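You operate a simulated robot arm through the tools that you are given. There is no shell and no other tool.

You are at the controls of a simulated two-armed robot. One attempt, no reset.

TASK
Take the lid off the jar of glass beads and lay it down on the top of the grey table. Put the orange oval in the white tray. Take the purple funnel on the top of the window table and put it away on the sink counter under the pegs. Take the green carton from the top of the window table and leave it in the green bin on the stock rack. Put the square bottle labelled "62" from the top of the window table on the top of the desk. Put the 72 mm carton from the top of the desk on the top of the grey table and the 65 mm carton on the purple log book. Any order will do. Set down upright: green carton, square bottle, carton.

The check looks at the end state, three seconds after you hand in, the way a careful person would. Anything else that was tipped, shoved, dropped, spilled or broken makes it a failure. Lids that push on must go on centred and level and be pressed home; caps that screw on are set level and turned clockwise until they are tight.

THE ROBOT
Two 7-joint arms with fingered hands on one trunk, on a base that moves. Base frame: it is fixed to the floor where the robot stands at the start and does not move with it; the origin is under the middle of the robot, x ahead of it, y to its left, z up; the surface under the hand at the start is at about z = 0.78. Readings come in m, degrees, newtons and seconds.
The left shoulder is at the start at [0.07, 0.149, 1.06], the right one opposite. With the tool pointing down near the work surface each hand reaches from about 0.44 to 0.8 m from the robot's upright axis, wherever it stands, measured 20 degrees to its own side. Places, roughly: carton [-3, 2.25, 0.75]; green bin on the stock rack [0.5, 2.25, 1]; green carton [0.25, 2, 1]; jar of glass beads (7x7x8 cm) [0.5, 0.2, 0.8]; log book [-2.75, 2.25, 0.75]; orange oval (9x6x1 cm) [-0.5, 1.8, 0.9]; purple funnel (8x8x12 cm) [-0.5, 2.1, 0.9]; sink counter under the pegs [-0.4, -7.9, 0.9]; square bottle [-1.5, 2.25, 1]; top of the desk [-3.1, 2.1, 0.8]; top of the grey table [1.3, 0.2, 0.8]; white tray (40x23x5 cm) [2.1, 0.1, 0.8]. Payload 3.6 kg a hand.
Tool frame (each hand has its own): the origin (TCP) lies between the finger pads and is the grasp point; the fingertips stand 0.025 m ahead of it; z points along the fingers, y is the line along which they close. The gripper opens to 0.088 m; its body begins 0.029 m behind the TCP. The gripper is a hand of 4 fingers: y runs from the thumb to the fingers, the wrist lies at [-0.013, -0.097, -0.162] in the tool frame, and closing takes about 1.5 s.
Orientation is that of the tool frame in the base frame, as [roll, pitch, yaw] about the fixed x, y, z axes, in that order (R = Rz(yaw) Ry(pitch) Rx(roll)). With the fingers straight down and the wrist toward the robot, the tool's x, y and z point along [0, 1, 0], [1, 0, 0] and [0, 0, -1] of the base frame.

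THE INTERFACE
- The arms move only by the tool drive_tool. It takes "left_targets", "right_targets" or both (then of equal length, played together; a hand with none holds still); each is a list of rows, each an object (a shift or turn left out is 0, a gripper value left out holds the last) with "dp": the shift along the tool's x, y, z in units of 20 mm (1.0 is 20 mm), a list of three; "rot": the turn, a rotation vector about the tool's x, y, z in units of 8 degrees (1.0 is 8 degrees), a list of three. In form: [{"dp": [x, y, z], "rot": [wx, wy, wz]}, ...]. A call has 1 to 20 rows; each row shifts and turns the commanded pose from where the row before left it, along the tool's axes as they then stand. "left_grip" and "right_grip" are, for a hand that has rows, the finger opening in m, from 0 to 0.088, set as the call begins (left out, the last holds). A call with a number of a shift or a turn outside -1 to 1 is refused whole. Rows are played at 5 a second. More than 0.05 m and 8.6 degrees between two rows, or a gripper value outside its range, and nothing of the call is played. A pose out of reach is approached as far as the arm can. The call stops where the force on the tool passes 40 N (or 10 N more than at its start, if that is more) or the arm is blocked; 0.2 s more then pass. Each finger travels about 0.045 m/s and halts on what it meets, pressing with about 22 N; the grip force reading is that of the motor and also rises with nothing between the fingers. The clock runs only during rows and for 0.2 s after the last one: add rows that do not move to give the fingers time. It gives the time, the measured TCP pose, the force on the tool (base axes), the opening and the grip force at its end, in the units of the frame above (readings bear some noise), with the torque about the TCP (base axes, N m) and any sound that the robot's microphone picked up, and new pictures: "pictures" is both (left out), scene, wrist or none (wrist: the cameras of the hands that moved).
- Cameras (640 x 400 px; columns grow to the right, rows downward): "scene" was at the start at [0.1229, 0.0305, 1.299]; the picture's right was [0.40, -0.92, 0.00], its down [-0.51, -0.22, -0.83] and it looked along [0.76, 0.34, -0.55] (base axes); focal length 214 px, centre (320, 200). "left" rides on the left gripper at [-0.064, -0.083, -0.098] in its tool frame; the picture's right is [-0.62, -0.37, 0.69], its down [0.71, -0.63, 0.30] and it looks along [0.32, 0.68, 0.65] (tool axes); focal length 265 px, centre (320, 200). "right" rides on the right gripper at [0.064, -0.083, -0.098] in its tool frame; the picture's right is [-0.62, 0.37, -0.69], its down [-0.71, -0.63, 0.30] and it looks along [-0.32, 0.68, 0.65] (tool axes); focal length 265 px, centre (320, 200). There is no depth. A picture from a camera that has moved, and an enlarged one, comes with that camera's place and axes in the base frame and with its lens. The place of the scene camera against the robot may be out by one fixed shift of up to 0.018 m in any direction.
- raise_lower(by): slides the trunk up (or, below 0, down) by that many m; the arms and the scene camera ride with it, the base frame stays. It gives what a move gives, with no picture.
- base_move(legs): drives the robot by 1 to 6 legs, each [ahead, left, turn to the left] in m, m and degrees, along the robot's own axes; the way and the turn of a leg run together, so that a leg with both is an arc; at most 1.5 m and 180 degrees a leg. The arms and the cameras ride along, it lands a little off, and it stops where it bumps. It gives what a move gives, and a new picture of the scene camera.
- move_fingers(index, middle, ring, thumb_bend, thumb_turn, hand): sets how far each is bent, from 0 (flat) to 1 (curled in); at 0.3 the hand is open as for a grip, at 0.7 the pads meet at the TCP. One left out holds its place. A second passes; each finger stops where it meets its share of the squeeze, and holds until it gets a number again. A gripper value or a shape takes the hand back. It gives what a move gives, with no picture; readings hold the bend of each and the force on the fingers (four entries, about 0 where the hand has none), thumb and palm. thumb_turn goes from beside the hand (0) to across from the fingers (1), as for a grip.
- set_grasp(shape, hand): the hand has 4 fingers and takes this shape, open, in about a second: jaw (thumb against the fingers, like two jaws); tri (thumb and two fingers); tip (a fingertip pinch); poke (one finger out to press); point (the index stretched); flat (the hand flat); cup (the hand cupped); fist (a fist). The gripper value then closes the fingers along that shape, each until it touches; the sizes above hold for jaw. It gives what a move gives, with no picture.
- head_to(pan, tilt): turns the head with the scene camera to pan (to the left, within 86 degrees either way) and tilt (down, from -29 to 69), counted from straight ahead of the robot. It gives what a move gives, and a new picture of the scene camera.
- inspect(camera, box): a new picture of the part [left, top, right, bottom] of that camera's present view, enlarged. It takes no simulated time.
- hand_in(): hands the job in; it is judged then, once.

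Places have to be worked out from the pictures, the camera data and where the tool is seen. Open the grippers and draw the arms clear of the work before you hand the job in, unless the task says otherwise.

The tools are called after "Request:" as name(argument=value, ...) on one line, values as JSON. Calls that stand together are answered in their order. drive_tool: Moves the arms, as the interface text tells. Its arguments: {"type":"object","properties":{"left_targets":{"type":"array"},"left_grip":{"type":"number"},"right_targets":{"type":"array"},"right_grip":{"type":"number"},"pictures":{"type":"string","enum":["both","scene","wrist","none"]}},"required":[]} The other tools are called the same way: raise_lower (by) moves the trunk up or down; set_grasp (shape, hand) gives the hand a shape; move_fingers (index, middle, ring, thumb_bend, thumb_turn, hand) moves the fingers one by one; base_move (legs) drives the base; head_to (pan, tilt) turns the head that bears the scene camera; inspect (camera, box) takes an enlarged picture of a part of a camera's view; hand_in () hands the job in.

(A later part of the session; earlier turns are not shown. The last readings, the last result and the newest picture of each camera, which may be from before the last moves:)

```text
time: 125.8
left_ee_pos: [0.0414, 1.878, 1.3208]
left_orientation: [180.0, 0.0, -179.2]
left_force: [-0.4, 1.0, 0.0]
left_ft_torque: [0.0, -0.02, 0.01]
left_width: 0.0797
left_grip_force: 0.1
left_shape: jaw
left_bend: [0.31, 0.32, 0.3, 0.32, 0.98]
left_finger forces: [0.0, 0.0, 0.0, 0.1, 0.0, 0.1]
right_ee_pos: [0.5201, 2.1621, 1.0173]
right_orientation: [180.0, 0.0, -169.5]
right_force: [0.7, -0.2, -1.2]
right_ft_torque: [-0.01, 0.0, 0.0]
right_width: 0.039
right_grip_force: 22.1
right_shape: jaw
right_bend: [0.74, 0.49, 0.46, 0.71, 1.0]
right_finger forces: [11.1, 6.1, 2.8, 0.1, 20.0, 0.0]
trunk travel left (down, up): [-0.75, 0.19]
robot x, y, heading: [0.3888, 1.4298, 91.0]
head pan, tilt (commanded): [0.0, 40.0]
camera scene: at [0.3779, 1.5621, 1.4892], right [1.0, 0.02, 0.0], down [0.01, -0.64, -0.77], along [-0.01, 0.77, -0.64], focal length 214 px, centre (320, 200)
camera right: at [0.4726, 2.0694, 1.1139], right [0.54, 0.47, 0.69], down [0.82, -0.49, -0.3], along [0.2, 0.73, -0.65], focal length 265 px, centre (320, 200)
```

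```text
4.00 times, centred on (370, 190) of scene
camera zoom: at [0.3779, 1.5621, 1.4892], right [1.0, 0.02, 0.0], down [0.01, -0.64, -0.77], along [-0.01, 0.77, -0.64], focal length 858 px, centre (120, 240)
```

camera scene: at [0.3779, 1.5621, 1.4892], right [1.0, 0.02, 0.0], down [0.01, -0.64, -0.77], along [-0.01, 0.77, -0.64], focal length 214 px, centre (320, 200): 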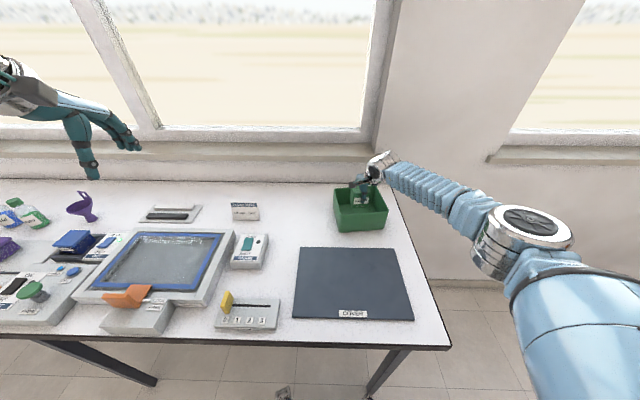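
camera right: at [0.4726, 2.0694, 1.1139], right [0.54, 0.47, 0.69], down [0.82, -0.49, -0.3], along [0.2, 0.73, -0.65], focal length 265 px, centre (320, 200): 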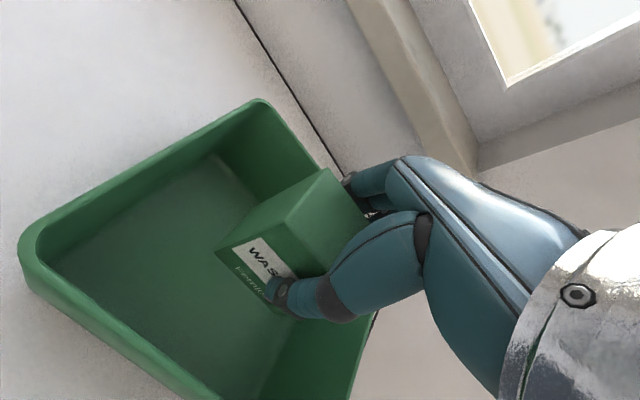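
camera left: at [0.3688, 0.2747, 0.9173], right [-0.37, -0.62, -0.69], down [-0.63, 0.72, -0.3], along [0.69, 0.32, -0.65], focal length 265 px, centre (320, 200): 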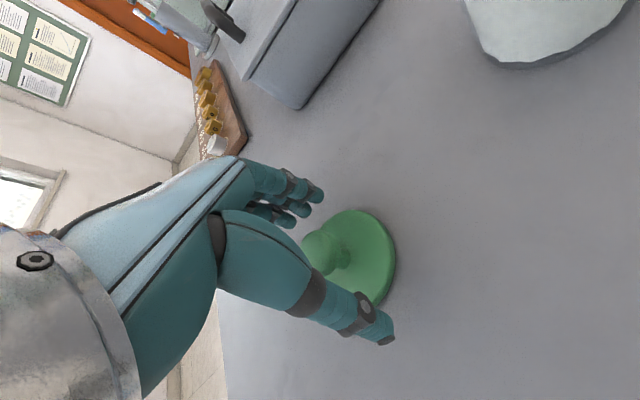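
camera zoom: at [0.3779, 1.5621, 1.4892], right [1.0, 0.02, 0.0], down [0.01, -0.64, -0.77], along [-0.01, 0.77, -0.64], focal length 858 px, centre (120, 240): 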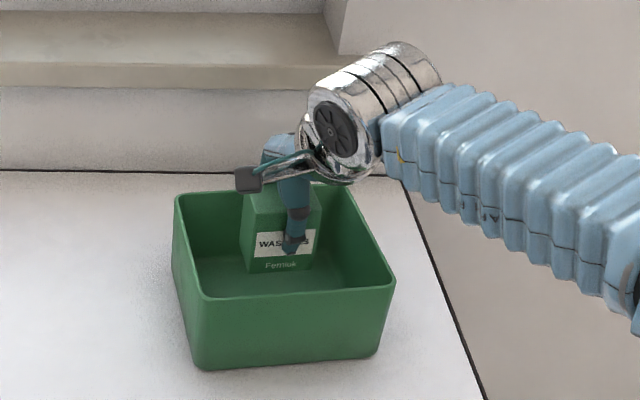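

Everything is inside the rim with margin. I continue down to just above the floor, then in small steps.

Request:
drive_tool(right_targets=[{"dp": [0, -0.2, 0.5]}, {"dp": [0, 0, 0.5]}, {"dp": [0, 0, 0.5]}, {"dp": [0, 0, 0.5]}, {"dp": [0, 0, 0.3]}, {"dp": [0, 0, 0.2]}, {"dp": [0, 0, 0]}])

```text
time: 127.4
left_ee_pos: [0.0416, 1.8781, 1.3205]
left_orientation: [180.0, 0.0, -179.3]
left_force: [0.2, 0.5, -0.1]
left_ft_torque: [-0.03, 0.0, 0.02]
left_width: 0.0798
left_grip_force: 0.1
left_shape: jaw
left_bend: [0.31, 0.32, 0.3, 0.32, 0.98]
left_finger forces: [0.0, 0.0, 0.0, 0.0, 0.0, 0.0]
right_ee_pos: [0.5213, 2.1584, 0.9658]
right_orientation: [180.0, 0.0, -169.5]
right_force: [0.0, -0.2, -0.6]
right_ft_torque: [-0.02, 0.01, 0.0]
right_width: 0.0395
right_grip_force: 21.9
right_shape: jaw
right_bend: [0.74, 0.49, 0.46, 0.71, 1.0]
right_finger forces: [11.1, 6.2, 2.7, 0.0, 20.0, 0.1]
trunk travel left (down, up): [-0.75, 0.19]
robot x, y, heading: [0.3937, 1.4314, 91.2]
head pan, tilt (commanded): [0.0, 40.0]
camera scene: at [0.3782, 1.5621, 1.4892], right [1.0, 0.02, 0.0], down [0.01, -0.64, -0.77], along [-0.01, 0.77, -0.64], focal length 214 px, centre (320, 200)
camera right: at [0.4736, 2.0648, 1.063], right [0.54, 0.48, 0.69], down [0.82, -0.49, -0.3], along [0.19, 0.73, -0.65], focal length 265 px, centre (320, 200)
```

scene: 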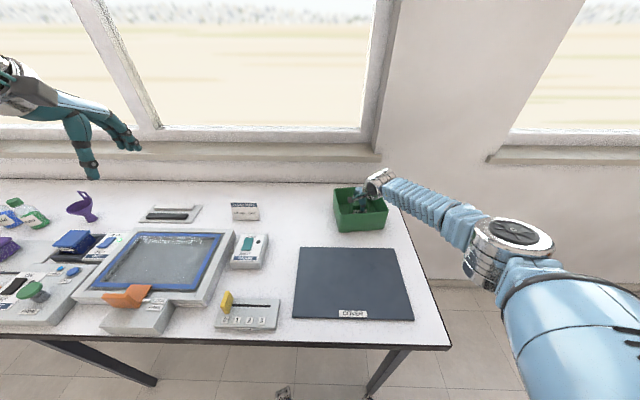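
right: 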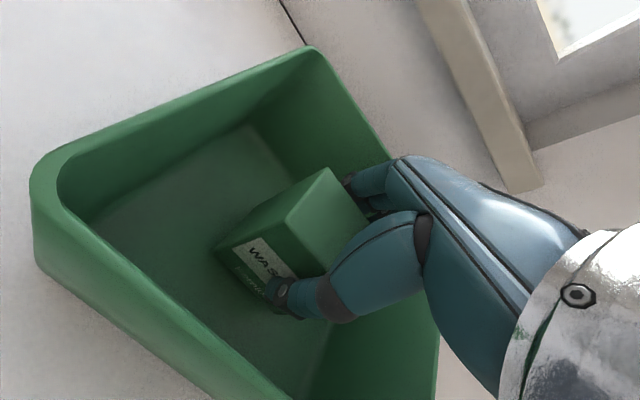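

Well inside, no contact yet. Small steps down until the floor is felt.

Request:
drive_tool(right_targets=[{"dp": [0, 0, 0.1]}, {"dp": [0, 0, 0.1]}, {"dp": [0, 0, 0.1]}, {"dp": [0, 0, 0]}], pictures="none")

```text
time: 128.4
left_ee_pos: [0.0416, 1.8782, 1.3205]
left_orientation: [-180.0, 0.0, -179.3]
left_force: [0.0, -1.3, 0.4]
left_ft_torque: [-0.01, 0.01, -0.03]
left_width: 0.0798
left_grip_force: 0.1
left_shape: jaw
left_bend: [0.31, 0.32, 0.3, 0.32, 0.98]
left_finger forces: [0.0, 0.0, 0.0, 0.0, 0.1, 0.0]
right_ee_pos: [0.521, 2.1586, 0.9611]
right_orientation: [179.9, 0.0, -169.4]
right_force: [-0.2, 0.0, -0.5]
right_ft_torque: [0.0, -0.01, -0.03]
right_width: 0.0392
right_grip_force: 21.5
right_shape: jaw
right_bend: [0.74, 0.49, 0.46, 0.71, 1.0]
right_finger forces: [11.1, 6.2, 2.8, 0.0, 20.0, 0.0]
trunk travel left (down, up): [-0.75, 0.19]
robot x, y, heading: [0.391, 1.4292, 91.1]
head pan, tilt (commanded): [0.0, 40.0]
```

No contact yet at z 0.961. Two more 2 mm steps.

Request:
drive_tool(right_targets=[{"dp": [0, 0, 0.1]}, {"dp": [0, 0, 0.1]}, {"dp": [0, 0, 0]}], pictures="none")

```text
time: 129.2
left_ee_pos: [0.0415, 1.8792, 1.3207]
left_orientation: [180.0, 0.0, -179.2]
left_force: [-0.4, -1.0, 0.2]
left_ft_torque: [-0.01, 0.01, -0.02]
left_width: 0.0796
left_grip_force: 0.0
left_shape: jaw
left_bend: [0.31, 0.32, 0.3, 0.32, 0.98]
left_finger forces: [0.1, 0.1, 0.1, 0.1, 0.0, 0.0]
right_ee_pos: [0.5213, 2.1583, 0.958]
right_orientation: [180.0, 0.0, -169.5]
right_force: [0.2, 0.3, -1.7]
right_ft_torque: [-0.01, 0.02, 0.0]
right_width: 0.0393
right_grip_force: 22.0
right_shape: jaw
right_bend: [0.74, 0.49, 0.46, 0.71, 1.0]
right_finger forces: [11.2, 6.3, 2.7, 0.0, 20.0, 0.0]
trunk travel left (down, up): [-0.75, 0.19]
robot x, y, heading: [0.3871, 1.4294, 91.1]
head pan, tilt (commanded): [0.0, 40.0]
```

Request:
drive_tool(right_targets=[{"dp": [0, 0, 0.1]}, {"dp": [0, 0, 0.1]}, {"dp": [0, 0, 0]}], pictures="none")

```text
time: 130.0
left_ee_pos: [0.0414, 1.8748, 1.3214]
left_orientation: [179.9, 0.0, -179.2]
left_force: [-0.2, 1.3, -0.3]
left_ft_torque: [0.0, -0.01, 0.0]
left_width: 0.0801
left_grip_force: 0.1
left_shape: jaw
left_bend: [0.31, 0.32, 0.3, 0.32, 0.98]
left_finger forces: [0.0, 0.0, 0.1, 0.0, 0.0, 0.0]
right_ee_pos: [0.5205, 2.1586, 0.9556]
right_orientation: [179.6, 0.0, -169.6]
right_force: [1.2, 0.1, 11.5]
right_ft_torque: [-0.01, -0.07, 0.02]
right_width: 0.0394
right_grip_force: 21.7
right_shape: jaw
right_bend: [0.74, 0.49, 0.46, 0.71, 1.0]
right_finger forces: [12.1, 7.1, 3.2, 0.0, 21.7, 0.1]
trunk travel left (down, up): [-0.75, 0.19]
robot x, y, heading: [0.39, 1.4316, 91.0]
head pan, tilt (commanded): [0.0, 40.0]
```

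Floor contact (11.5 N). I release with a limited opening (0.062 m) so the fingers don't hit the bin walls.

Request:
drive_tool(right_targets=[{"dp": [0, 0, -0.05]}, {"dp": [0, 0, 0]}, {"dp": [0, 0, 0]}, {"dp": [0, 0, 0]}, {"dp": [0, 0, 0]}, {"dp": [0, 0, 0]}], right_grip=0.062)

```text
time: 131.4
left_ee_pos: [0.0405, 1.8776, 1.321]
left_orientation: [179.9, 0.0, -179.3]
left_force: [-0.6, 0.2, -0.2]
left_ft_torque: [0.0, 0.01, -0.02]
left_width: 0.0798
left_grip_force: 0.0
left_shape: jaw
left_bend: [0.31, 0.32, 0.3, 0.32, 0.98]
left_finger forces: [0.1, 0.1, 0.0, 0.1, 0.1, 0.0]
right_ee_pos: [0.5199, 2.1575, 0.9537]
right_orientation: [180.0, 0.1, -169.5]
right_force: [-0.1, 0.5, -0.2]
right_ft_torque: [0.02, -0.01, -0.02]
right_width: 0.0617
right_grip_force: 0.0
right_shape: jaw
right_bend: [0.27, 0.37, 0.34, 0.58, 0.99]
right_finger forces: [0.1, 0.0, 0.0, 0.0, 0.1, 0.1]
trunk travel left (down, up): [-0.75, 0.19]
robot x, y, heading: [0.3857, 1.4346, 90.9]
head pan, tilt (commanded): [0.0, 40.0]
camera scene: at [0.378, 1.5609, 1.4893], right [1.0, 0.02, 0.0], down [0.01, -0.64, -0.77], along [-0.01, 0.77, -0.64], focal length 214 px, centre (320, 200)
camera right: at [0.4733, 2.0645, 1.051], right [0.54, 0.47, 0.69], down [0.82, -0.49, -0.3], along [0.19, 0.73, -0.65], focal length 265 px, centre (320, 200)
```

scene: 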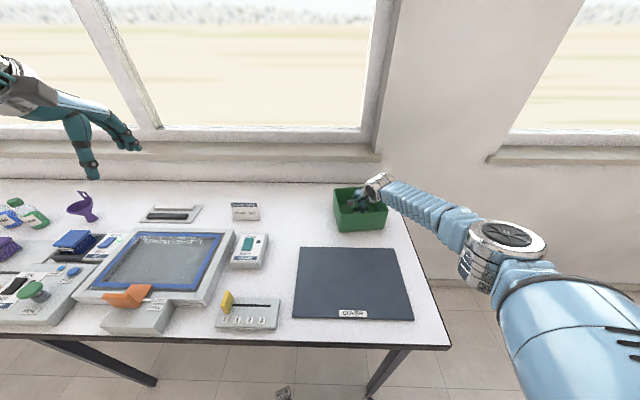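
right: 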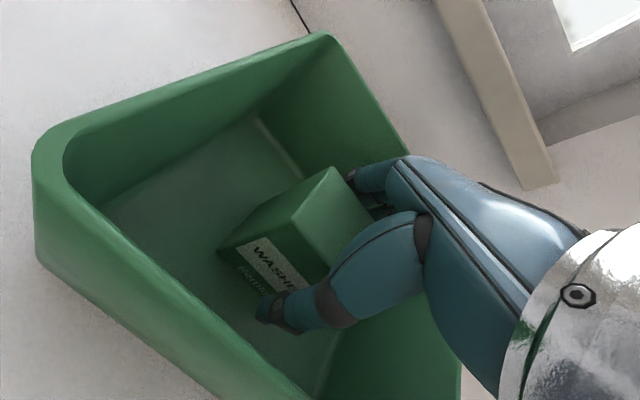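

The carton stands in the bin with fingers clear. I raise the hand straight up.

Request:
drive_tool(right_targets=[{"dp": [0, 0, -0.3]}, {"dp": [0, 0, -0.5]}, {"dp": [0, 0, -0.5]}, {"dp": [0, 0, -1]}, {"dp": [0, 0, -1]}, {"dp": [0, 0, -1]}, {"dp": [0, 0, -1]}, {"dp": [0, 0, -1]}, {"dp": [0, 0, -1]}, {"dp": [0, 0, -1]}, {"dp": [0, 0, -1]}, {"dp": [0, 0, -1]}, {"dp": [0, 0, -1]}, {"dp": [0, 0, -1]}, {"dp": [0, 0, 0], "rot": [0, 0, 0.6]}, {"dp": [0, 0, 0], "rot": [0, 0, 0.6]}])

Request:
inspect(camera="right", box=[60, 100, 360, 300])

```text
time: 134.8
left_ee_pos: [0.041, 1.8783, 1.3201]
left_orientation: [180.0, 0.0, -179.2]
left_force: [-0.3, 0.1, 0.7]
left_ft_torque: [0.01, 0.0, 0.01]
left_width: 0.0801
left_grip_force: 0.0
left_shape: jaw
left_bend: [0.31, 0.32, 0.3, 0.32, 0.98]
left_finger forces: [0.0, 0.1, 0.0, 0.0, 0.0, 0.0]
right_ee_pos: [0.5214, 2.1597, 1.1991]
right_orientation: [-179.9, 0.0, -179.3]
right_force: [0.4, -0.1, 0.4]
right_ft_torque: [0.01, 0.04, 0.02]
right_width: 0.0614
right_grip_force: 0.0
right_shape: jaw
right_bend: [0.27, 0.37, 0.34, 0.58, 0.99]
right_finger forces: [0.1, 0.1, 0.0, 0.0, 0.0, 0.0]
trunk travel left (down, up): [-0.75, 0.19]
robot x, y, heading: [0.3879, 1.4342, 91.1]
head pan, tilt (commanded): [0.0, 40.0]
camera scene: at [0.3775, 1.5621, 1.4892], right [1.0, 0.02, 0.0], down [0.01, -0.64, -0.77], along [-0.01, 0.77, -0.64], focal length 214 px, centre (320, 200)
camera right: at [0.4586, 2.0751, 1.2967], right [0.61, 0.38, 0.69], down [0.72, -0.62, -0.3], along [0.32, 0.69, -0.65], focal length 265 px, centre (320, 200)
```

scene: 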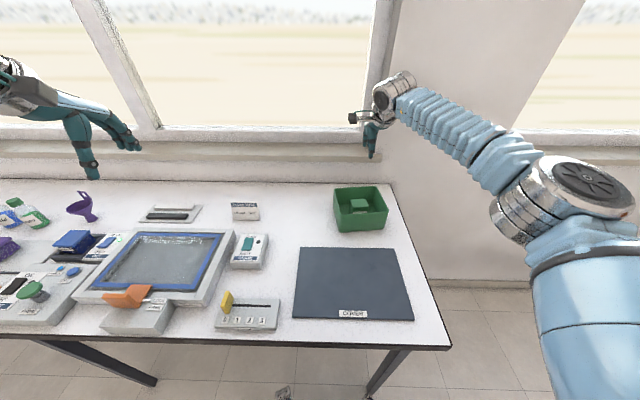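
right: 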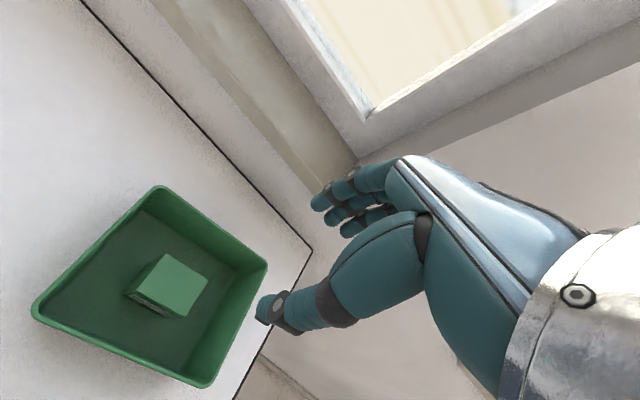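

```text
2.00 times, centred on (210, 200) of right
camera zoom: at [0.4586, 2.0751, 1.2967], right [0.61, 0.38, 0.69], down [0.72, -0.62, -0.3], along [0.32, 0.69, -0.65], focal length 531 px, centre (540, 200)
```

zoom: 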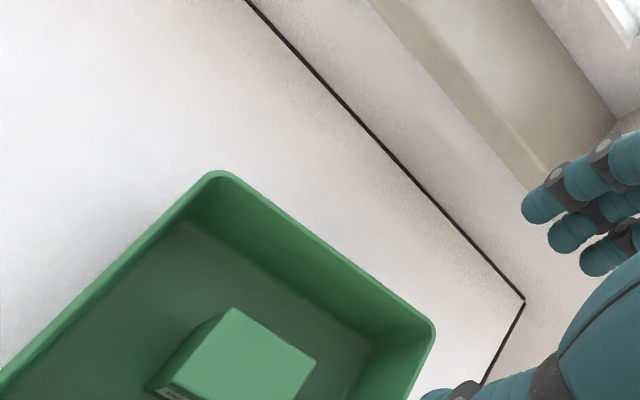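

The green carton stands upright in the bin. I retract the right hand up and back before driving along the table to the bottle.

Request:
drive_tool(right_targets=[{"dp": [0, -0.5, -1]}, {"dp": [0, -1, -1]}, {"dp": [0, -1, -1]}, {"dp": [0, -1, -1]}, {"dp": [0, -1, -1]}, {"dp": [0, -1, -0.5]}, {"dp": [0, -1, 0]}, {"dp": [0, -1, 0]}, {"dp": [0, -1, 0]}, {"dp": [0, -1, 0]}, {"dp": [0, -1, 0]}, {"dp": [0, -1, 0]}], right_grip=0.088, pictures="none")

Request:
base_move(legs=[[-0.1, 0, 0], [0, 0.9, 0], [0, 0.9, 0]])

```text
time: 137.4
left_ee_pos: [0.0419, 1.8778, 1.3204]
left_orientation: [180.0, 0.0, -179.2]
left_force: [0.5, -1.4, 0.2]
left_ft_torque: [0.0, -0.02, 0.02]
left_width: 0.0799
left_grip_force: 0.0
left_shape: jaw
left_bend: [0.31, 0.32, 0.3, 0.32, 0.98]
left_finger forces: [0.0, 0.0, 0.0, 0.0, 0.0, 0.0]
right_ee_pos: [0.5228, 1.9267, 1.3121]
right_orientation: [-179.9, -0.1, -179.2]
right_force: [0.3, 0.3, 0.0]
right_ft_torque: [0.0, -0.03, 0.04]
right_width: 0.0877
right_grip_force: 0.0
right_shape: jaw
right_bend: [0.3, 0.3, 0.3, 0.3, 0.98]
right_finger forces: [0.0, 0.0, 0.0, 0.0, 0.0, 0.1]
trunk travel left (down, up): [-0.75, 0.19]
robot x, y, heading: [0.3896, 1.4298, 90.8]
head pan, tilt (commanded): [0.0, 40.0]
```

```text
time: 162.0
left_ee_pos: [-1.7486, 1.7528, 1.3201]
left_orientation: [-180.0, 0.1, -179.3]
left_force: [0.2, 0.0, -0.6]
left_ft_torque: [0.03, -0.03, 0.06]
left_width: 0.0799
left_grip_force: 0.0
left_shape: jaw
left_bend: [0.31, 0.32, 0.3, 0.32, 0.98]
left_finger forces: [0.0, 0.0, 0.0, 0.1, 0.0, 0.0]
right_ee_pos: [-1.2677, 1.8019, 1.3106]
right_orientation: [-179.9, 0.0, -179.1]
right_force: [-0.7, -0.4, -0.8]
right_ft_torque: [-0.02, 0.0, 0.0]
right_width: 0.0879
right_grip_force: 0.0
right_shape: jaw
right_bend: [0.3, 0.3, 0.3, 0.3, 0.98]
right_finger forces: [0.0, 0.1, 0.0, 0.0, 0.0, 0.0]
trunk travel left (down, up): [-0.75, 0.19]
robot x, y, heading: [-1.3994, 1.3047, 90.7]
head pan, tilt (commanded): [0.0, 40.0]
camera scene: at [-1.4128, 1.436, 1.4892], right [1.0, 0.02, 0.0], down [0.01, -0.64, -0.77], along [-0.01, 0.77, -0.64], focal length 214 px, centre (320, 200)
```

scene: 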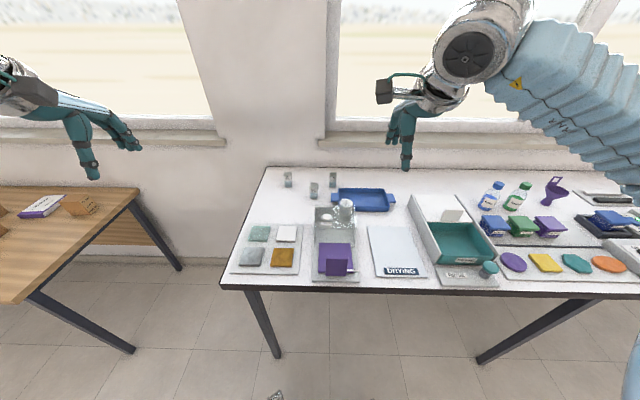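

Now the left part of the window table and the desk with log book are in view. I zoom on the bottles and the desk.

Request:
inspect(camera="scene", box=[260, 155, 400, 245])

Request:
inspect(camera="scene", box=[0, 170, 150, 290])

Request:
inspect(camera="left", box=[0, 0, 640, 400])

Request:
inspect(camera="right", box=[0, 0, 640, 400])

```text
4.44 times, centred on (330, 200) of scene
camera zoom: at [-1.4128, 1.436, 1.4892], right [1.0, 0.02, 0.0], down [0.01, -0.64, -0.77], along [-0.01, 0.77, -0.64], focal length 953 px, centre (276, 200)
```

zoom: 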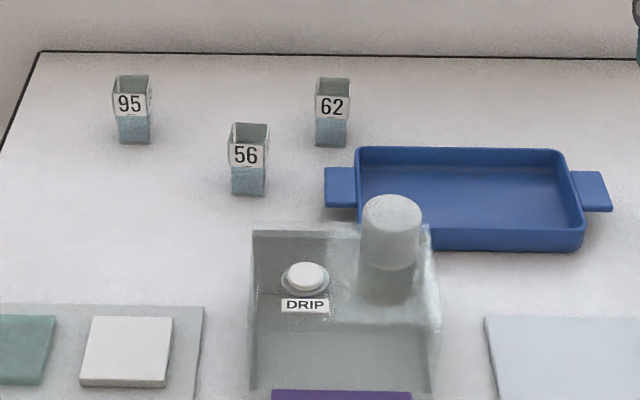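

```text
3.33 times, centred on (75, 230) of scene
camera zoom: at [-1.4128, 1.436, 1.4892], right [1.0, 0.02, 0.0], down [0.01, -0.64, -0.77], along [-0.01, 0.77, -0.64], focal length 715 px, centre (1137, 100)
```

zoom: 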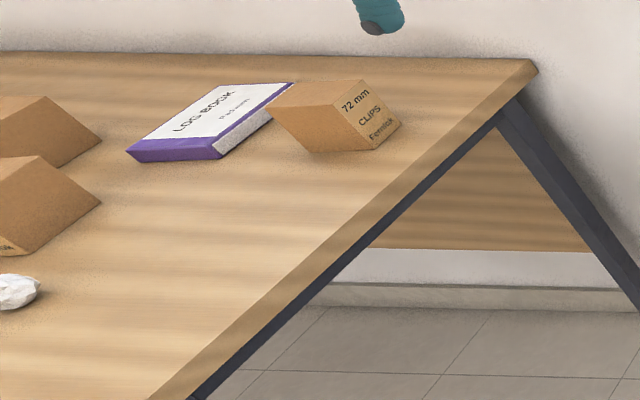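

```text
1.00 times, centred on (320, 200) of left (not enlarged: the box is as wide or as high as the picture)
camera zoom: at [-1.6835, 1.67, 1.4179], right [0.63, -0.36, -0.69], down [-0.71, -0.64, -0.3], along [-0.33, 0.68, -0.65], focal length 265 px, centre (320, 200)
```

zoom: 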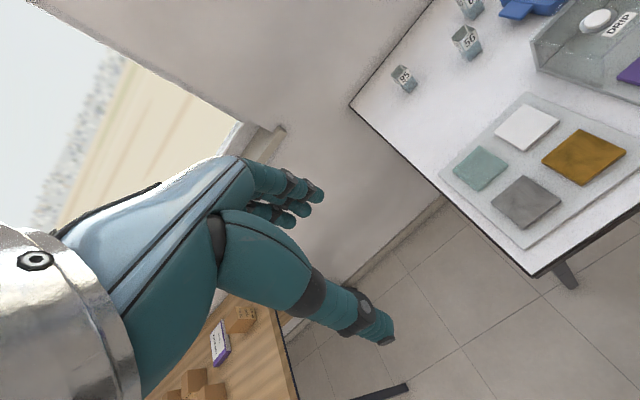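

```text
1.00 times, centred on (320, 200) of right (not enlarged: the box is as wide or as high as the picture)
camera zoom: at [-1.3303, 1.7173, 1.4073], right [0.61, 0.38, 0.69], down [0.72, -0.62, -0.3], along [0.31, 0.69, -0.65], focal length 265 px, centre (320, 200)
```

zoom: 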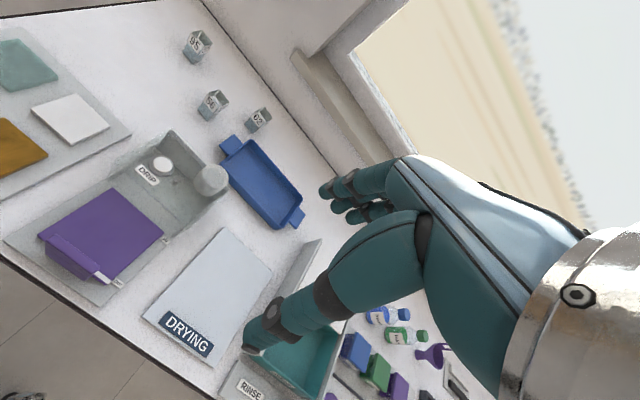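

Three square open bottles: 95, 56, 62. I zoom the right wrist camera on bottle 62 for triangulation.

Request:
inspect(camera="right", box=[170, 10, 330, 140])

```text
3.08 times, centred on (250, 75) of right
camera zoom: at [-1.3303, 1.7173, 1.4073], right [0.61, 0.38, 0.69], down [0.72, -0.62, -0.3], along [0.31, 0.69, -0.65], focal length 817 px, centre (535, 585)
```

zoom: 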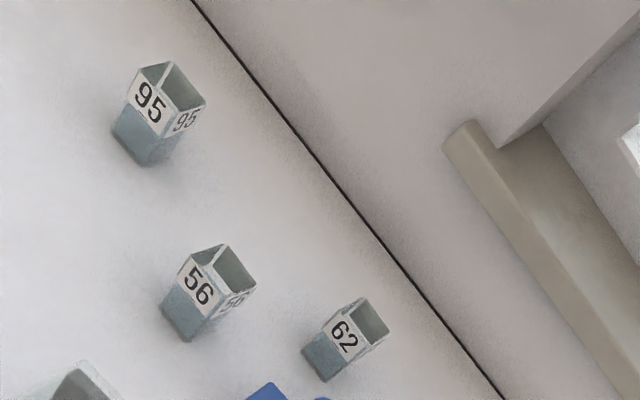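

Bottle 62 is around [-1.362, 2.23], ~62 mm tall, with an open top holding liquid. Reaching it needs the robot closer, so I shift the base slightly left and forward, then look again from the new place.

Request:
base_move(legs=[[0, 0.1, -0.7], [0.13, 0, 0]])

Request:
inspect(camera="right", box=[0, 0, 640, 400])

Request:
inspect(camera="scene", box=[270, 150, 450, 280])

```text
time: 165.9
left_ee_pos: [-1.8416, 1.8809, 1.3222]
left_orientation: [179.8, -0.2, -179.9]
left_force: [-0.4, 0.2, 0.0]
left_ft_torque: [0.01, 0.04, -0.01]
left_width: 0.0796
left_grip_force: 0.1
left_shape: jaw
left_bend: [0.31, 0.32, 0.3, 0.32, 0.98]
left_finger forces: [0.1, 0.1, 0.0, 0.0, 0.0, 0.0]
right_ee_pos: [-1.3591, 1.9235, 1.3116]
right_orientation: [179.8, -0.1, -179.9]
right_force: [0.4, -0.6, -0.3]
right_ft_torque: [-0.01, 0.04, 0.02]
right_width: 0.0876
right_grip_force: 0.0
right_shape: jaw
right_bend: [0.3, 0.3, 0.3, 0.3, 0.98]
right_finger forces: [0.0, 0.0, 0.1, 0.0, 0.0, 0.0]
trunk travel left (down, up): [-0.75, 0.19]
robot x, y, heading: [-1.4993, 1.4412, 90.6]
head pan, tilt (commanded): [0.0, 40.0]
camera scene: at [-1.5095, 1.5633, 1.4896], right [1.0, 0.0, 0.0], down [0.0, -0.64, -0.77], along [0.0, 0.77, -0.64], focal length 214 px, centre (320, 200)
```

scene: 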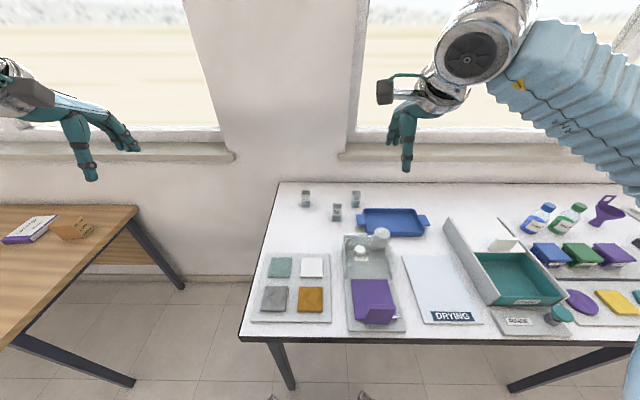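

```text
1.00 times, centred on (320, 200) of right (not enlarged: the box is as wide or as high as the picture)
camera zoom: at [-1.4234, 1.8404, 1.4084], right [0.62, 0.37, 0.69], down [0.71, -0.63, -0.31], along [0.32, 0.69, -0.65], focal length 265 px, centre (320, 200)
```

zoom: 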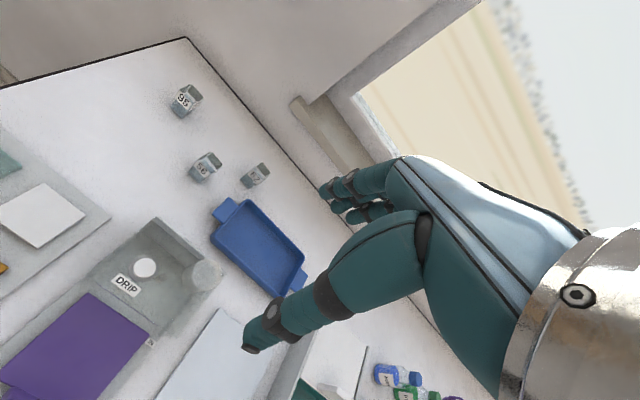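

```text
3.08 times, centred on (360, 215) of scene
camera zoom: at [-1.5095, 1.5633, 1.4896], right [1.0, 0.0, 0.0], down [0.0, -0.64, -0.77], along [0.0, 0.77, -0.64], focal length 660 px, centre (197, 154)
```

zoom: 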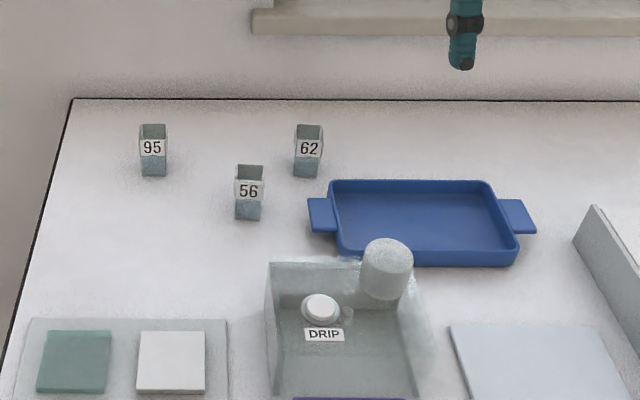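

Cylinder top is at z≈1.02, so the forearm must stay above that. I zoom the right camera on bottle 62 again for a second ray.

Request:
inspect(camera="right", box=[160, 70, 320, 240])

```text
2.35 times, centred on (240, 155) of right
camera zoom: at [-1.4234, 1.8404, 1.4084], right [0.62, 0.37, 0.69], down [0.71, -0.63, -0.31], along [0.32, 0.69, -0.65], focal length 624 px, centre (508, 306)
```

zoom: 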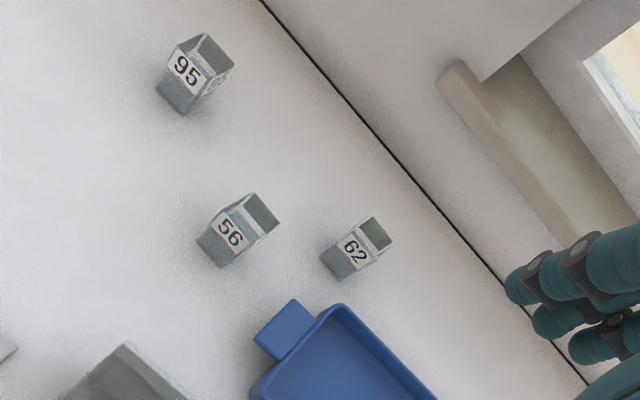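

Bottle 62 rim: [-1.361, 2.228, 0.965]. I set the right hand to a 0.07 opening, tilt it 15° forward for reach and bring it above the bottle at z≈1.06.

Request:
drive_tool(right_targets=[{"rot": [-0.9375, 0, 0]}, {"rot": [-0.9375, 0, 0]}, {"dp": [0.005, 0.672, 0.9465]}, {"dp": [0.005, 0.672, 0.9465]}, {"dp": [0.005, 0.672, 0.9465]}, {"dp": [0.005, 0.672, 0.9465]}, {"dp": [0.005, 0.672, 0.9465]}, {"dp": [0.005, 0.672, 0.9465]}, {"dp": [0.005, 0.672, 0.9465]}, {"dp": [0.005, 0.672, 0.9465]}, {"dp": [0.005, 0.672, 0.9465]}, {"dp": [0.005, 0.672, 0.9465]}, {"dp": [0.005, 0.672, 0.9465]}, {"dp": [0.005, 0.672, 0.9465]}, {"dp": [0.005, 0.672, 0.9465]}, {"dp": [0.005, 0.672, 0.9465]}, {"dp": [0.005, 0.672, 0.9465]}, {"dp": [0.005, 0.672, 0.9465]}, {"dp": [0.005, 0.672, 0.9465]}, {"dp": [0, 0, 0]}], right_grip=0.07)

Request:
inspect(camera="scene", box=[270, 120, 450, 280])

```text
time: 170.1
left_ee_pos: [-1.8436, 1.884, 1.3204]
left_orientation: [180.0, -0.1, -179.9]
left_force: [-0.4, -0.8, -0.2]
left_ft_torque: [0.0, -0.03, 0.02]
left_width: 0.08
left_grip_force: 0.1
left_shape: jaw
left_bend: [0.31, 0.32, 0.3, 0.32, 0.98]
left_finger forces: [0.0, 0.0, 0.0, 0.0, 0.0, 0.0]
right_ee_pos: [-1.3626, 2.2306, 1.0597]
right_orientation: [164.9, -0.1, -179.8]
right_force: [0.4, 0.1, -0.5]
right_ft_torque: [-0.02, 0.0, 0.0]
right_width: 0.0702
right_grip_force: 0.0
right_shape: jaw
right_bend: [0.27, 0.34, 0.31, 0.49, 0.99]
right_finger forces: [0.0, 0.0, 0.0, 0.1, 0.1, 0.0]
trunk travel left (down, up): [-0.75, 0.19]
robot x, y, heading: [-1.4997, 1.439, 90.3]
head pan, tilt (commanded): [0.0, 40.0]
camera scene: at [-1.5107, 1.5662, 1.4892], right [1.0, 0.0, 0.0], down [0.0, -0.64, -0.77], along [0.0, 0.77, -0.64], focal length 214 px, centre (320, 200)
camera right: at [-1.4259, 2.1238, 1.1316], right [0.62, 0.18, 0.76], down [0.72, -0.53, -0.46], along [0.32, 0.83, -0.45], focal length 265 px, centre (320, 200)
```

scene: 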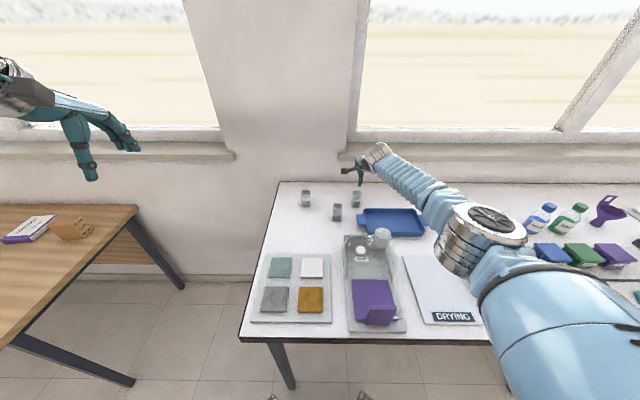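
right: 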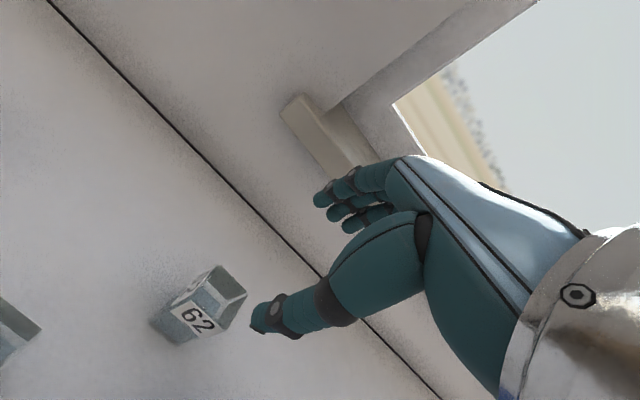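

```text
2.50 times, centred on (360, 200) of scene
camera zoom: at [-1.5107, 1.5662, 1.4892], right [1.0, 0.0, 0.0], down [0.0, -0.64, -0.77], along [0.0, 0.77, -0.64], focal length 536 px, centre (220, 200)
```

zoom: 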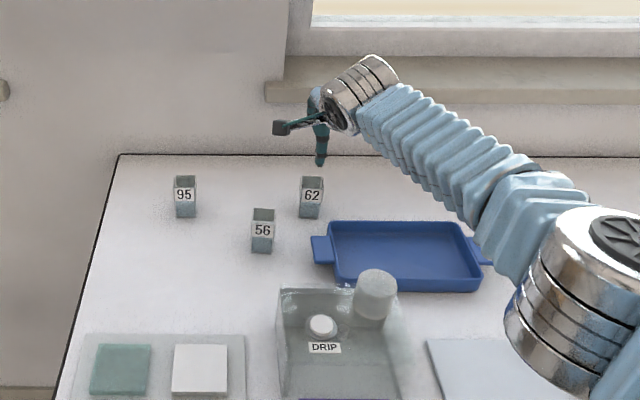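

Good, the arm reaches easily with the elbow out to the right. I zoom to check the bottle against the predicted position (px ≈ 221, 299).

Request:
inspect(camera="right", box=[130, 240, 290, 360])

```text
3.33 times, centred on (210, 300) of right
camera zoom: at [-1.4259, 2.1238, 1.1316], right [0.62, 0.18, 0.76], down [0.72, -0.53, -0.46], along [0.32, 0.83, -0.45], focal length 885 px, centre (687, -133)
```

zoom: 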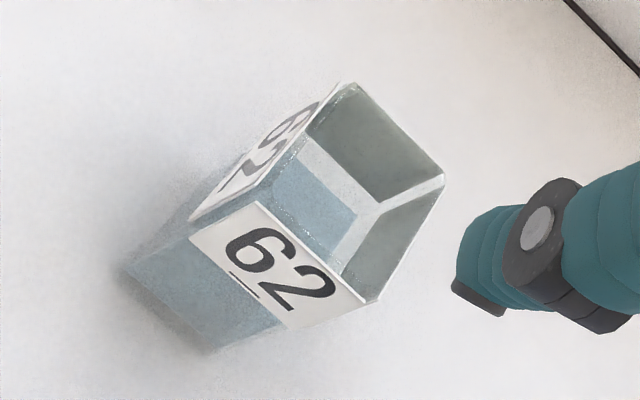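

Prediction matches (rim centre [-1.360, 2.230], ~31 mm square, yaw ≈ -3.5°). I align yaw and descend most of the way.

Request:
drive_tool(right_targets=[{"rot": [0, -0.113, 0.423]}, {"dp": [-0.03, -0.1875, 0.6625]}, {"dp": [-0.03, -0.1875, 0.6625]}, {"dp": [-0.03, -0.1875, 0.6625]}, {"dp": [-0.03, -0.1875, 0.6625]}, {"dp": [0, -0.1875, 0.6625]}, {"dp": [0, 0, 0]}])

Request:
inspect(camera="scene", box=[310, 130, 430, 260])

```text
time: 171.7
left_ee_pos: [-1.8436, 1.8845, 1.3213]
left_orientation: [-180.0, 0.1, -179.9]
left_force: [0.9, 0.0, 0.1]
left_ft_torque: [-0.02, -0.04, 0.0]
left_width: 0.0799
left_grip_force: 0.0
left_shape: jaw
left_bend: [0.31, 0.32, 0.3, 0.32, 0.98]
left_finger forces: [0.0, 0.0, 0.0, 0.1, 0.1, 0.0]
right_ee_pos: [-1.362, 2.2259, 0.996]
right_orientation: [165.1, 0.1, 176.7]
right_force: [-0.5, -0.7, -0.5]
right_ft_torque: [-0.02, 0.02, -0.04]
right_width: 0.07
right_grip_force: 0.0
right_shape: jaw
right_bend: [0.27, 0.34, 0.31, 0.49, 0.99]
right_finger forces: [0.0, 0.0, 0.1, 0.1, 0.0, 0.0]
right hand out of reach, approached as far as the arm can: row 6
trunk travel left (down, up): [-0.75, 0.19]
robot x, y, heading: [-1.5019, 1.4349, 90.2]
head pan, tilt (commanded): [0.0, 40.0]
camera scene: at [-1.5119, 1.5667, 1.4892], right [1.0, 0.0, 0.0], down [0.0, -0.64, -0.77], along [0.0, 0.77, -0.64], focal length 214 px, centre (320, 200)
camera right: at [-1.4314, 2.1244, 1.0673], right [0.63, 0.14, 0.76], down [0.68, -0.57, -0.46], along [0.37, 0.81, -0.45], focal length 265 px, centre (320, 200)
```

scene: 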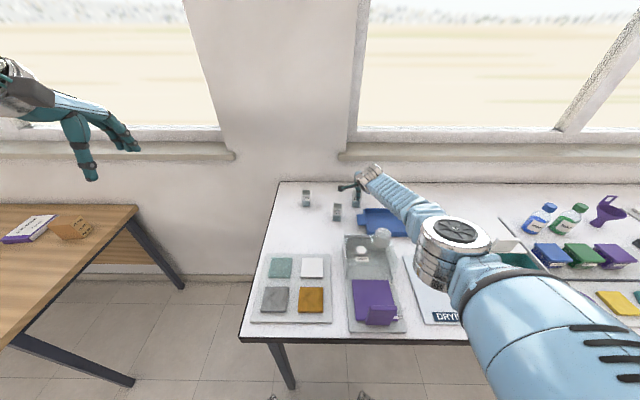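
right: 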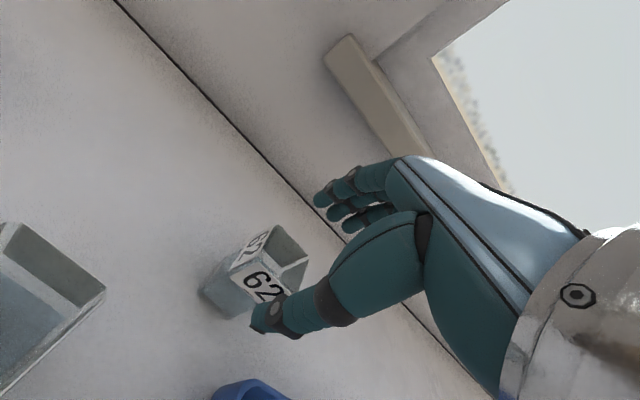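

```text
3.08 times, centred on (370, 195) of scene
camera zoom: at [-1.5119, 1.5667, 1.4892], right [1.0, 0.0, 0.0], down [0.0, -0.64, -0.77], along [0.0, 0.77, -0.64], focal length 660 px, centre (166, 215)
```

zoom: 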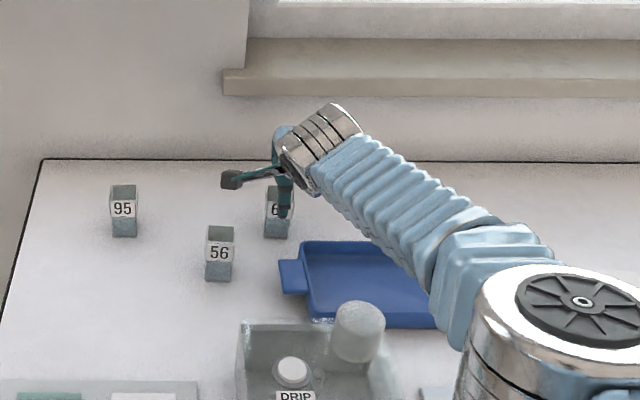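

The arm is at its reach limit at z≈0.996. Before lowering via the trunk, I turn the left hand so its camera gives a side view of the forearm, cylinder and bottle.

Request:
drive_tool(left_targets=[{"rot": [0, 0, 0.94]}, {"rot": [0, 0, 0.94]}, {"rot": [0, 0, 0.94]}, {"rot": [0, 0, 0.94]}, {"rot": [0, 0, 0.94]}, {"rot": [0, 0, 0.94]}, {"rot": [0, 0, 0.94]}, {"rot": [0, 0, 0.94]}, {"rot": [0, 0, 0.94]}, {"rot": [0, 0, 0.94]}], pictures="wrist")

```text
time: 173.9
left_ee_pos: [-1.8427, 1.884, 1.3187]
left_orientation: [180.0, 0.0, 104.6]
left_force: [1.1, 0.3, 0.5]
left_ft_torque: [-0.03, 0.01, -0.01]
left_width: 0.0799
left_grip_force: 0.1
left_shape: jaw
left_bend: [0.31, 0.32, 0.3, 0.32, 0.98]
left_finger forces: [0.0, 0.1, 0.1, 0.1, 0.0, 0.1]
right_ee_pos: [-1.3607, 2.2267, 0.9957]
right_orientation: [165.0, -0.1, 176.7]
right_force: [0.9, 0.3, -1.0]
right_ft_torque: [-0.04, 0.0, 0.02]
right_width: 0.0704
right_grip_force: 0.0
right_shape: jaw
right_bend: [0.27, 0.34, 0.31, 0.49, 0.99]
right_finger forces: [0.0, 0.0, 0.0, 0.0, 0.0, 0.0]
trunk travel left (down, up): [-0.75, 0.19]
robot x, y, heading: [-1.5036, 1.4355, 90.3]
head pan, tilt (commanded): [0.0, 40.0]
camera left: at [-1.9073, 1.8009, 1.4181], right [-0.2, -0.69, -0.69], down [-0.79, 0.53, -0.3], along [0.58, 0.49, -0.65], focal length 265 px, centre (320, 200)
```

left: 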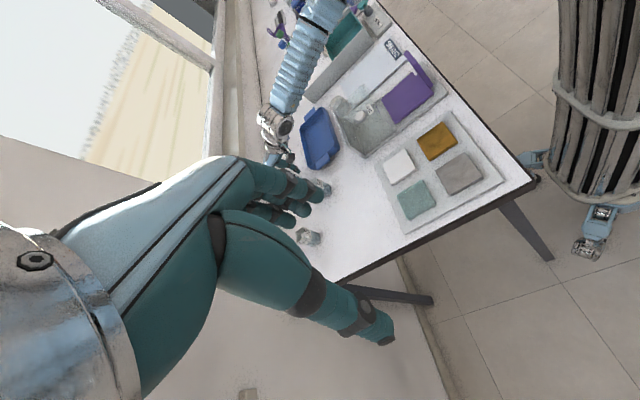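

I can now see my base: the column is only ~0.15 m radius, with feet ~0.33 m near the floor. I zoom the left camera on the right hand, forearm and cylinder.

Request:
inspect(camera="left", box=[230, 0, 470, 230])

```text
1.74 times, centred on (350, 115) of left
camera zoom: at [-1.9073, 1.8009, 1.4181], right [-0.2, -0.69, -0.69], down [-0.79, 0.53, -0.3], along [0.58, 0.49, -0.65], focal length 462 px, centre (268, 348)
```

zoom: 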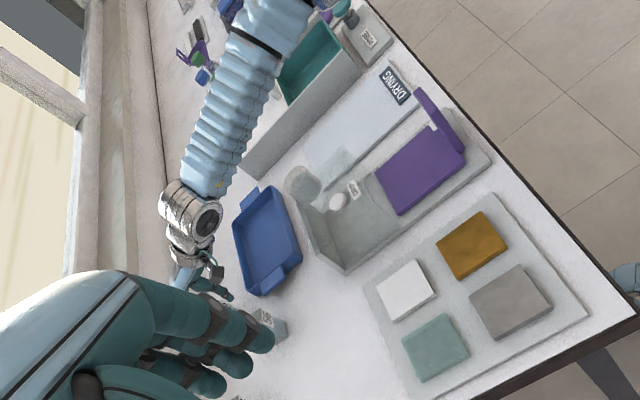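

There is good clearance. I lower the trunk by 0.036 m, bringing the right TCP to z≈0.96 around the bottle.

Request:
raise_lower(by=-0.02)

Request:
inspect(camera="left", box=[230, 0, 470, 230])

Request:
inspect(camera="right", box=[160, 140, 420, 380])

```text
time: 174.6
left_ee_pos: [-1.8435, 1.8858, 1.3]
left_orientation: [-179.8, 0.0, 105.0]
left_force: [0.7, 0.5, -0.5]
left_ft_torque: [0.01, 0.01, 0.0]
left_width: 0.0799
left_grip_force: 0.1
left_shape: jaw
left_bend: [0.31, 0.32, 0.3, 0.32, 0.98]
left_finger forces: [0.0, 0.0, 0.0, 0.0, 0.1, 0.0]
right_ee_pos: [-1.3617, 2.2268, 0.9746]
right_orientation: [164.9, 0.0, 176.6]
right_force: [0.1, 0.0, 0.0]
right_ft_torque: [0.05, -0.02, 0.02]
right_width: 0.0702
right_grip_force: 0.0
right_shape: jaw
right_bend: [0.27, 0.34, 0.31, 0.49, 0.99]
right_finger forces: [0.0, 0.0, 0.0, 0.0, 0.0, 0.0]
trunk travel left (down, up): [-0.73, 0.21]
robot x, y, heading: [-1.5018, 1.4387, 90.4]
head pan, tilt (commanded): [0.0, 40.0]
```

```text
1.74 times, centred on (350, 115) of left
camera zoom: at [-1.9073, 1.8013, 1.3978], right [-0.2, -0.69, -0.69], down [-0.79, 0.53, -0.3], along [0.58, 0.49, -0.65], focal length 462 px, centre (268, 348)
```

zoom: 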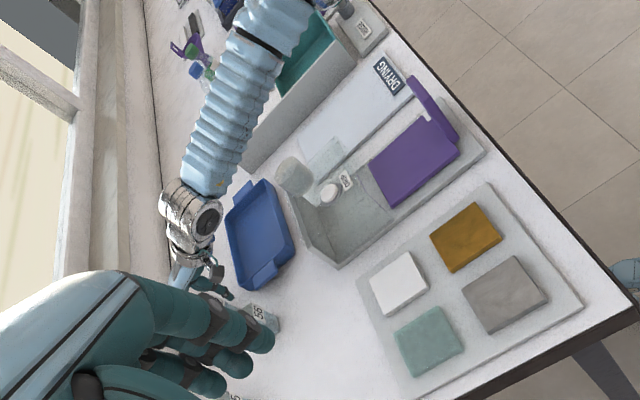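

```text
1.67 times, centred on (290, 260) of right
camera zoom: at [-1.4309, 2.1248, 1.0471], right [0.63, 0.14, 0.76], down [0.68, -0.57, -0.46], along [0.37, 0.81, -0.46], focal length 442 px, centre (370, 100)
```

zoom: 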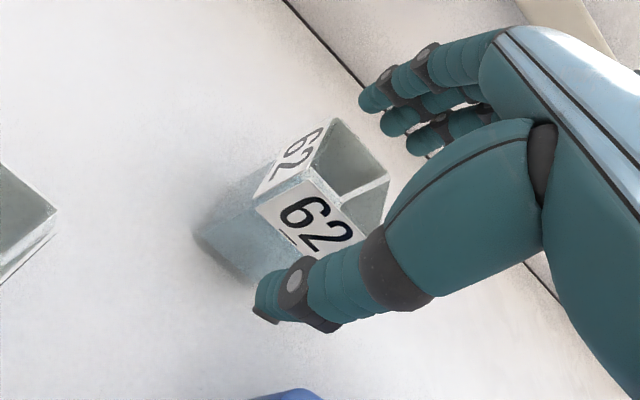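

The bottle is between thumb and fingers with space on both sides. I lower another 18 mm.

Request:
raise_lower(by=-0.018)

Request:
inspect(camera="left", box=[230, 0, 470, 230])

Request:
inspect(camera="right", box=[160, 140, 420, 380])

```text
time: 175.2
left_ee_pos: [-1.8448, 1.8854, 1.2828]
left_orientation: [-179.9, 0.0, 104.9]
left_force: [0.1, -0.3, -0.6]
left_ft_torque: [0.02, -0.02, 0.02]
left_width: 0.08
left_grip_force: 0.0
left_shape: jaw
left_bend: [0.31, 0.32, 0.3, 0.32, 0.98]
left_finger forces: [0.1, 0.0, 0.1, 0.0, 0.0, 0.0]
right_ee_pos: [-1.362, 2.2267, 0.9559]
right_orientation: [165.0, -0.1, 176.7]
right_force: [0.3, -0.1, 0.3]
right_ft_torque: [0.0, 0.0, -0.01]
right_width: 0.0702
right_grip_force: 0.1
right_shape: jaw
right_bend: [0.27, 0.34, 0.31, 0.49, 0.99]
right_finger forces: [0.0, 0.0, 0.1, 0.0, 0.0, 0.0]
trunk travel left (down, up): [-0.712, 0.228]
robot x, y, heading: [-1.5041, 1.4354, 90.4]
head pan, tilt (commanded): [0.0, 40.0]
```

```text
1.74 times, centred on (350, 115) of left
camera zoom: at [-1.9072, 1.8013, 1.3798], right [-0.2, -0.69, -0.69], down [-0.79, 0.53, -0.3], along [0.58, 0.49, -0.65], focal length 462 px, centre (268, 348)
```

zoom: 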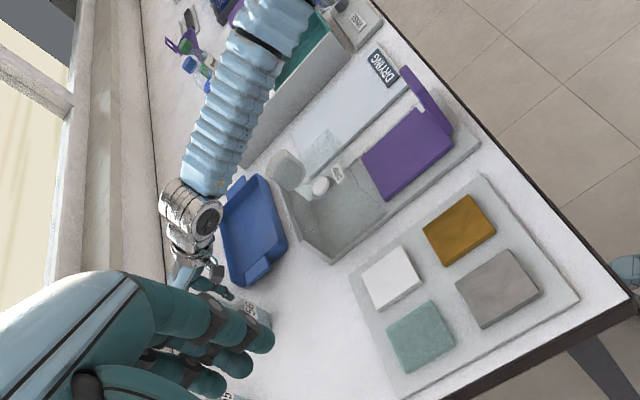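

```text
1.67 times, centred on (290, 260) of right
camera zoom: at [-1.4309, 2.1247, 1.0291], right [0.63, 0.14, 0.76], down [0.68, -0.57, -0.46], along [0.37, 0.81, -0.46], focal length 442 px, centre (370, 100)
```

zoom: 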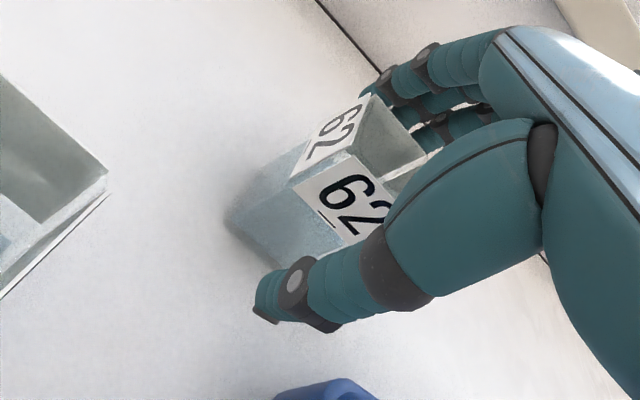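

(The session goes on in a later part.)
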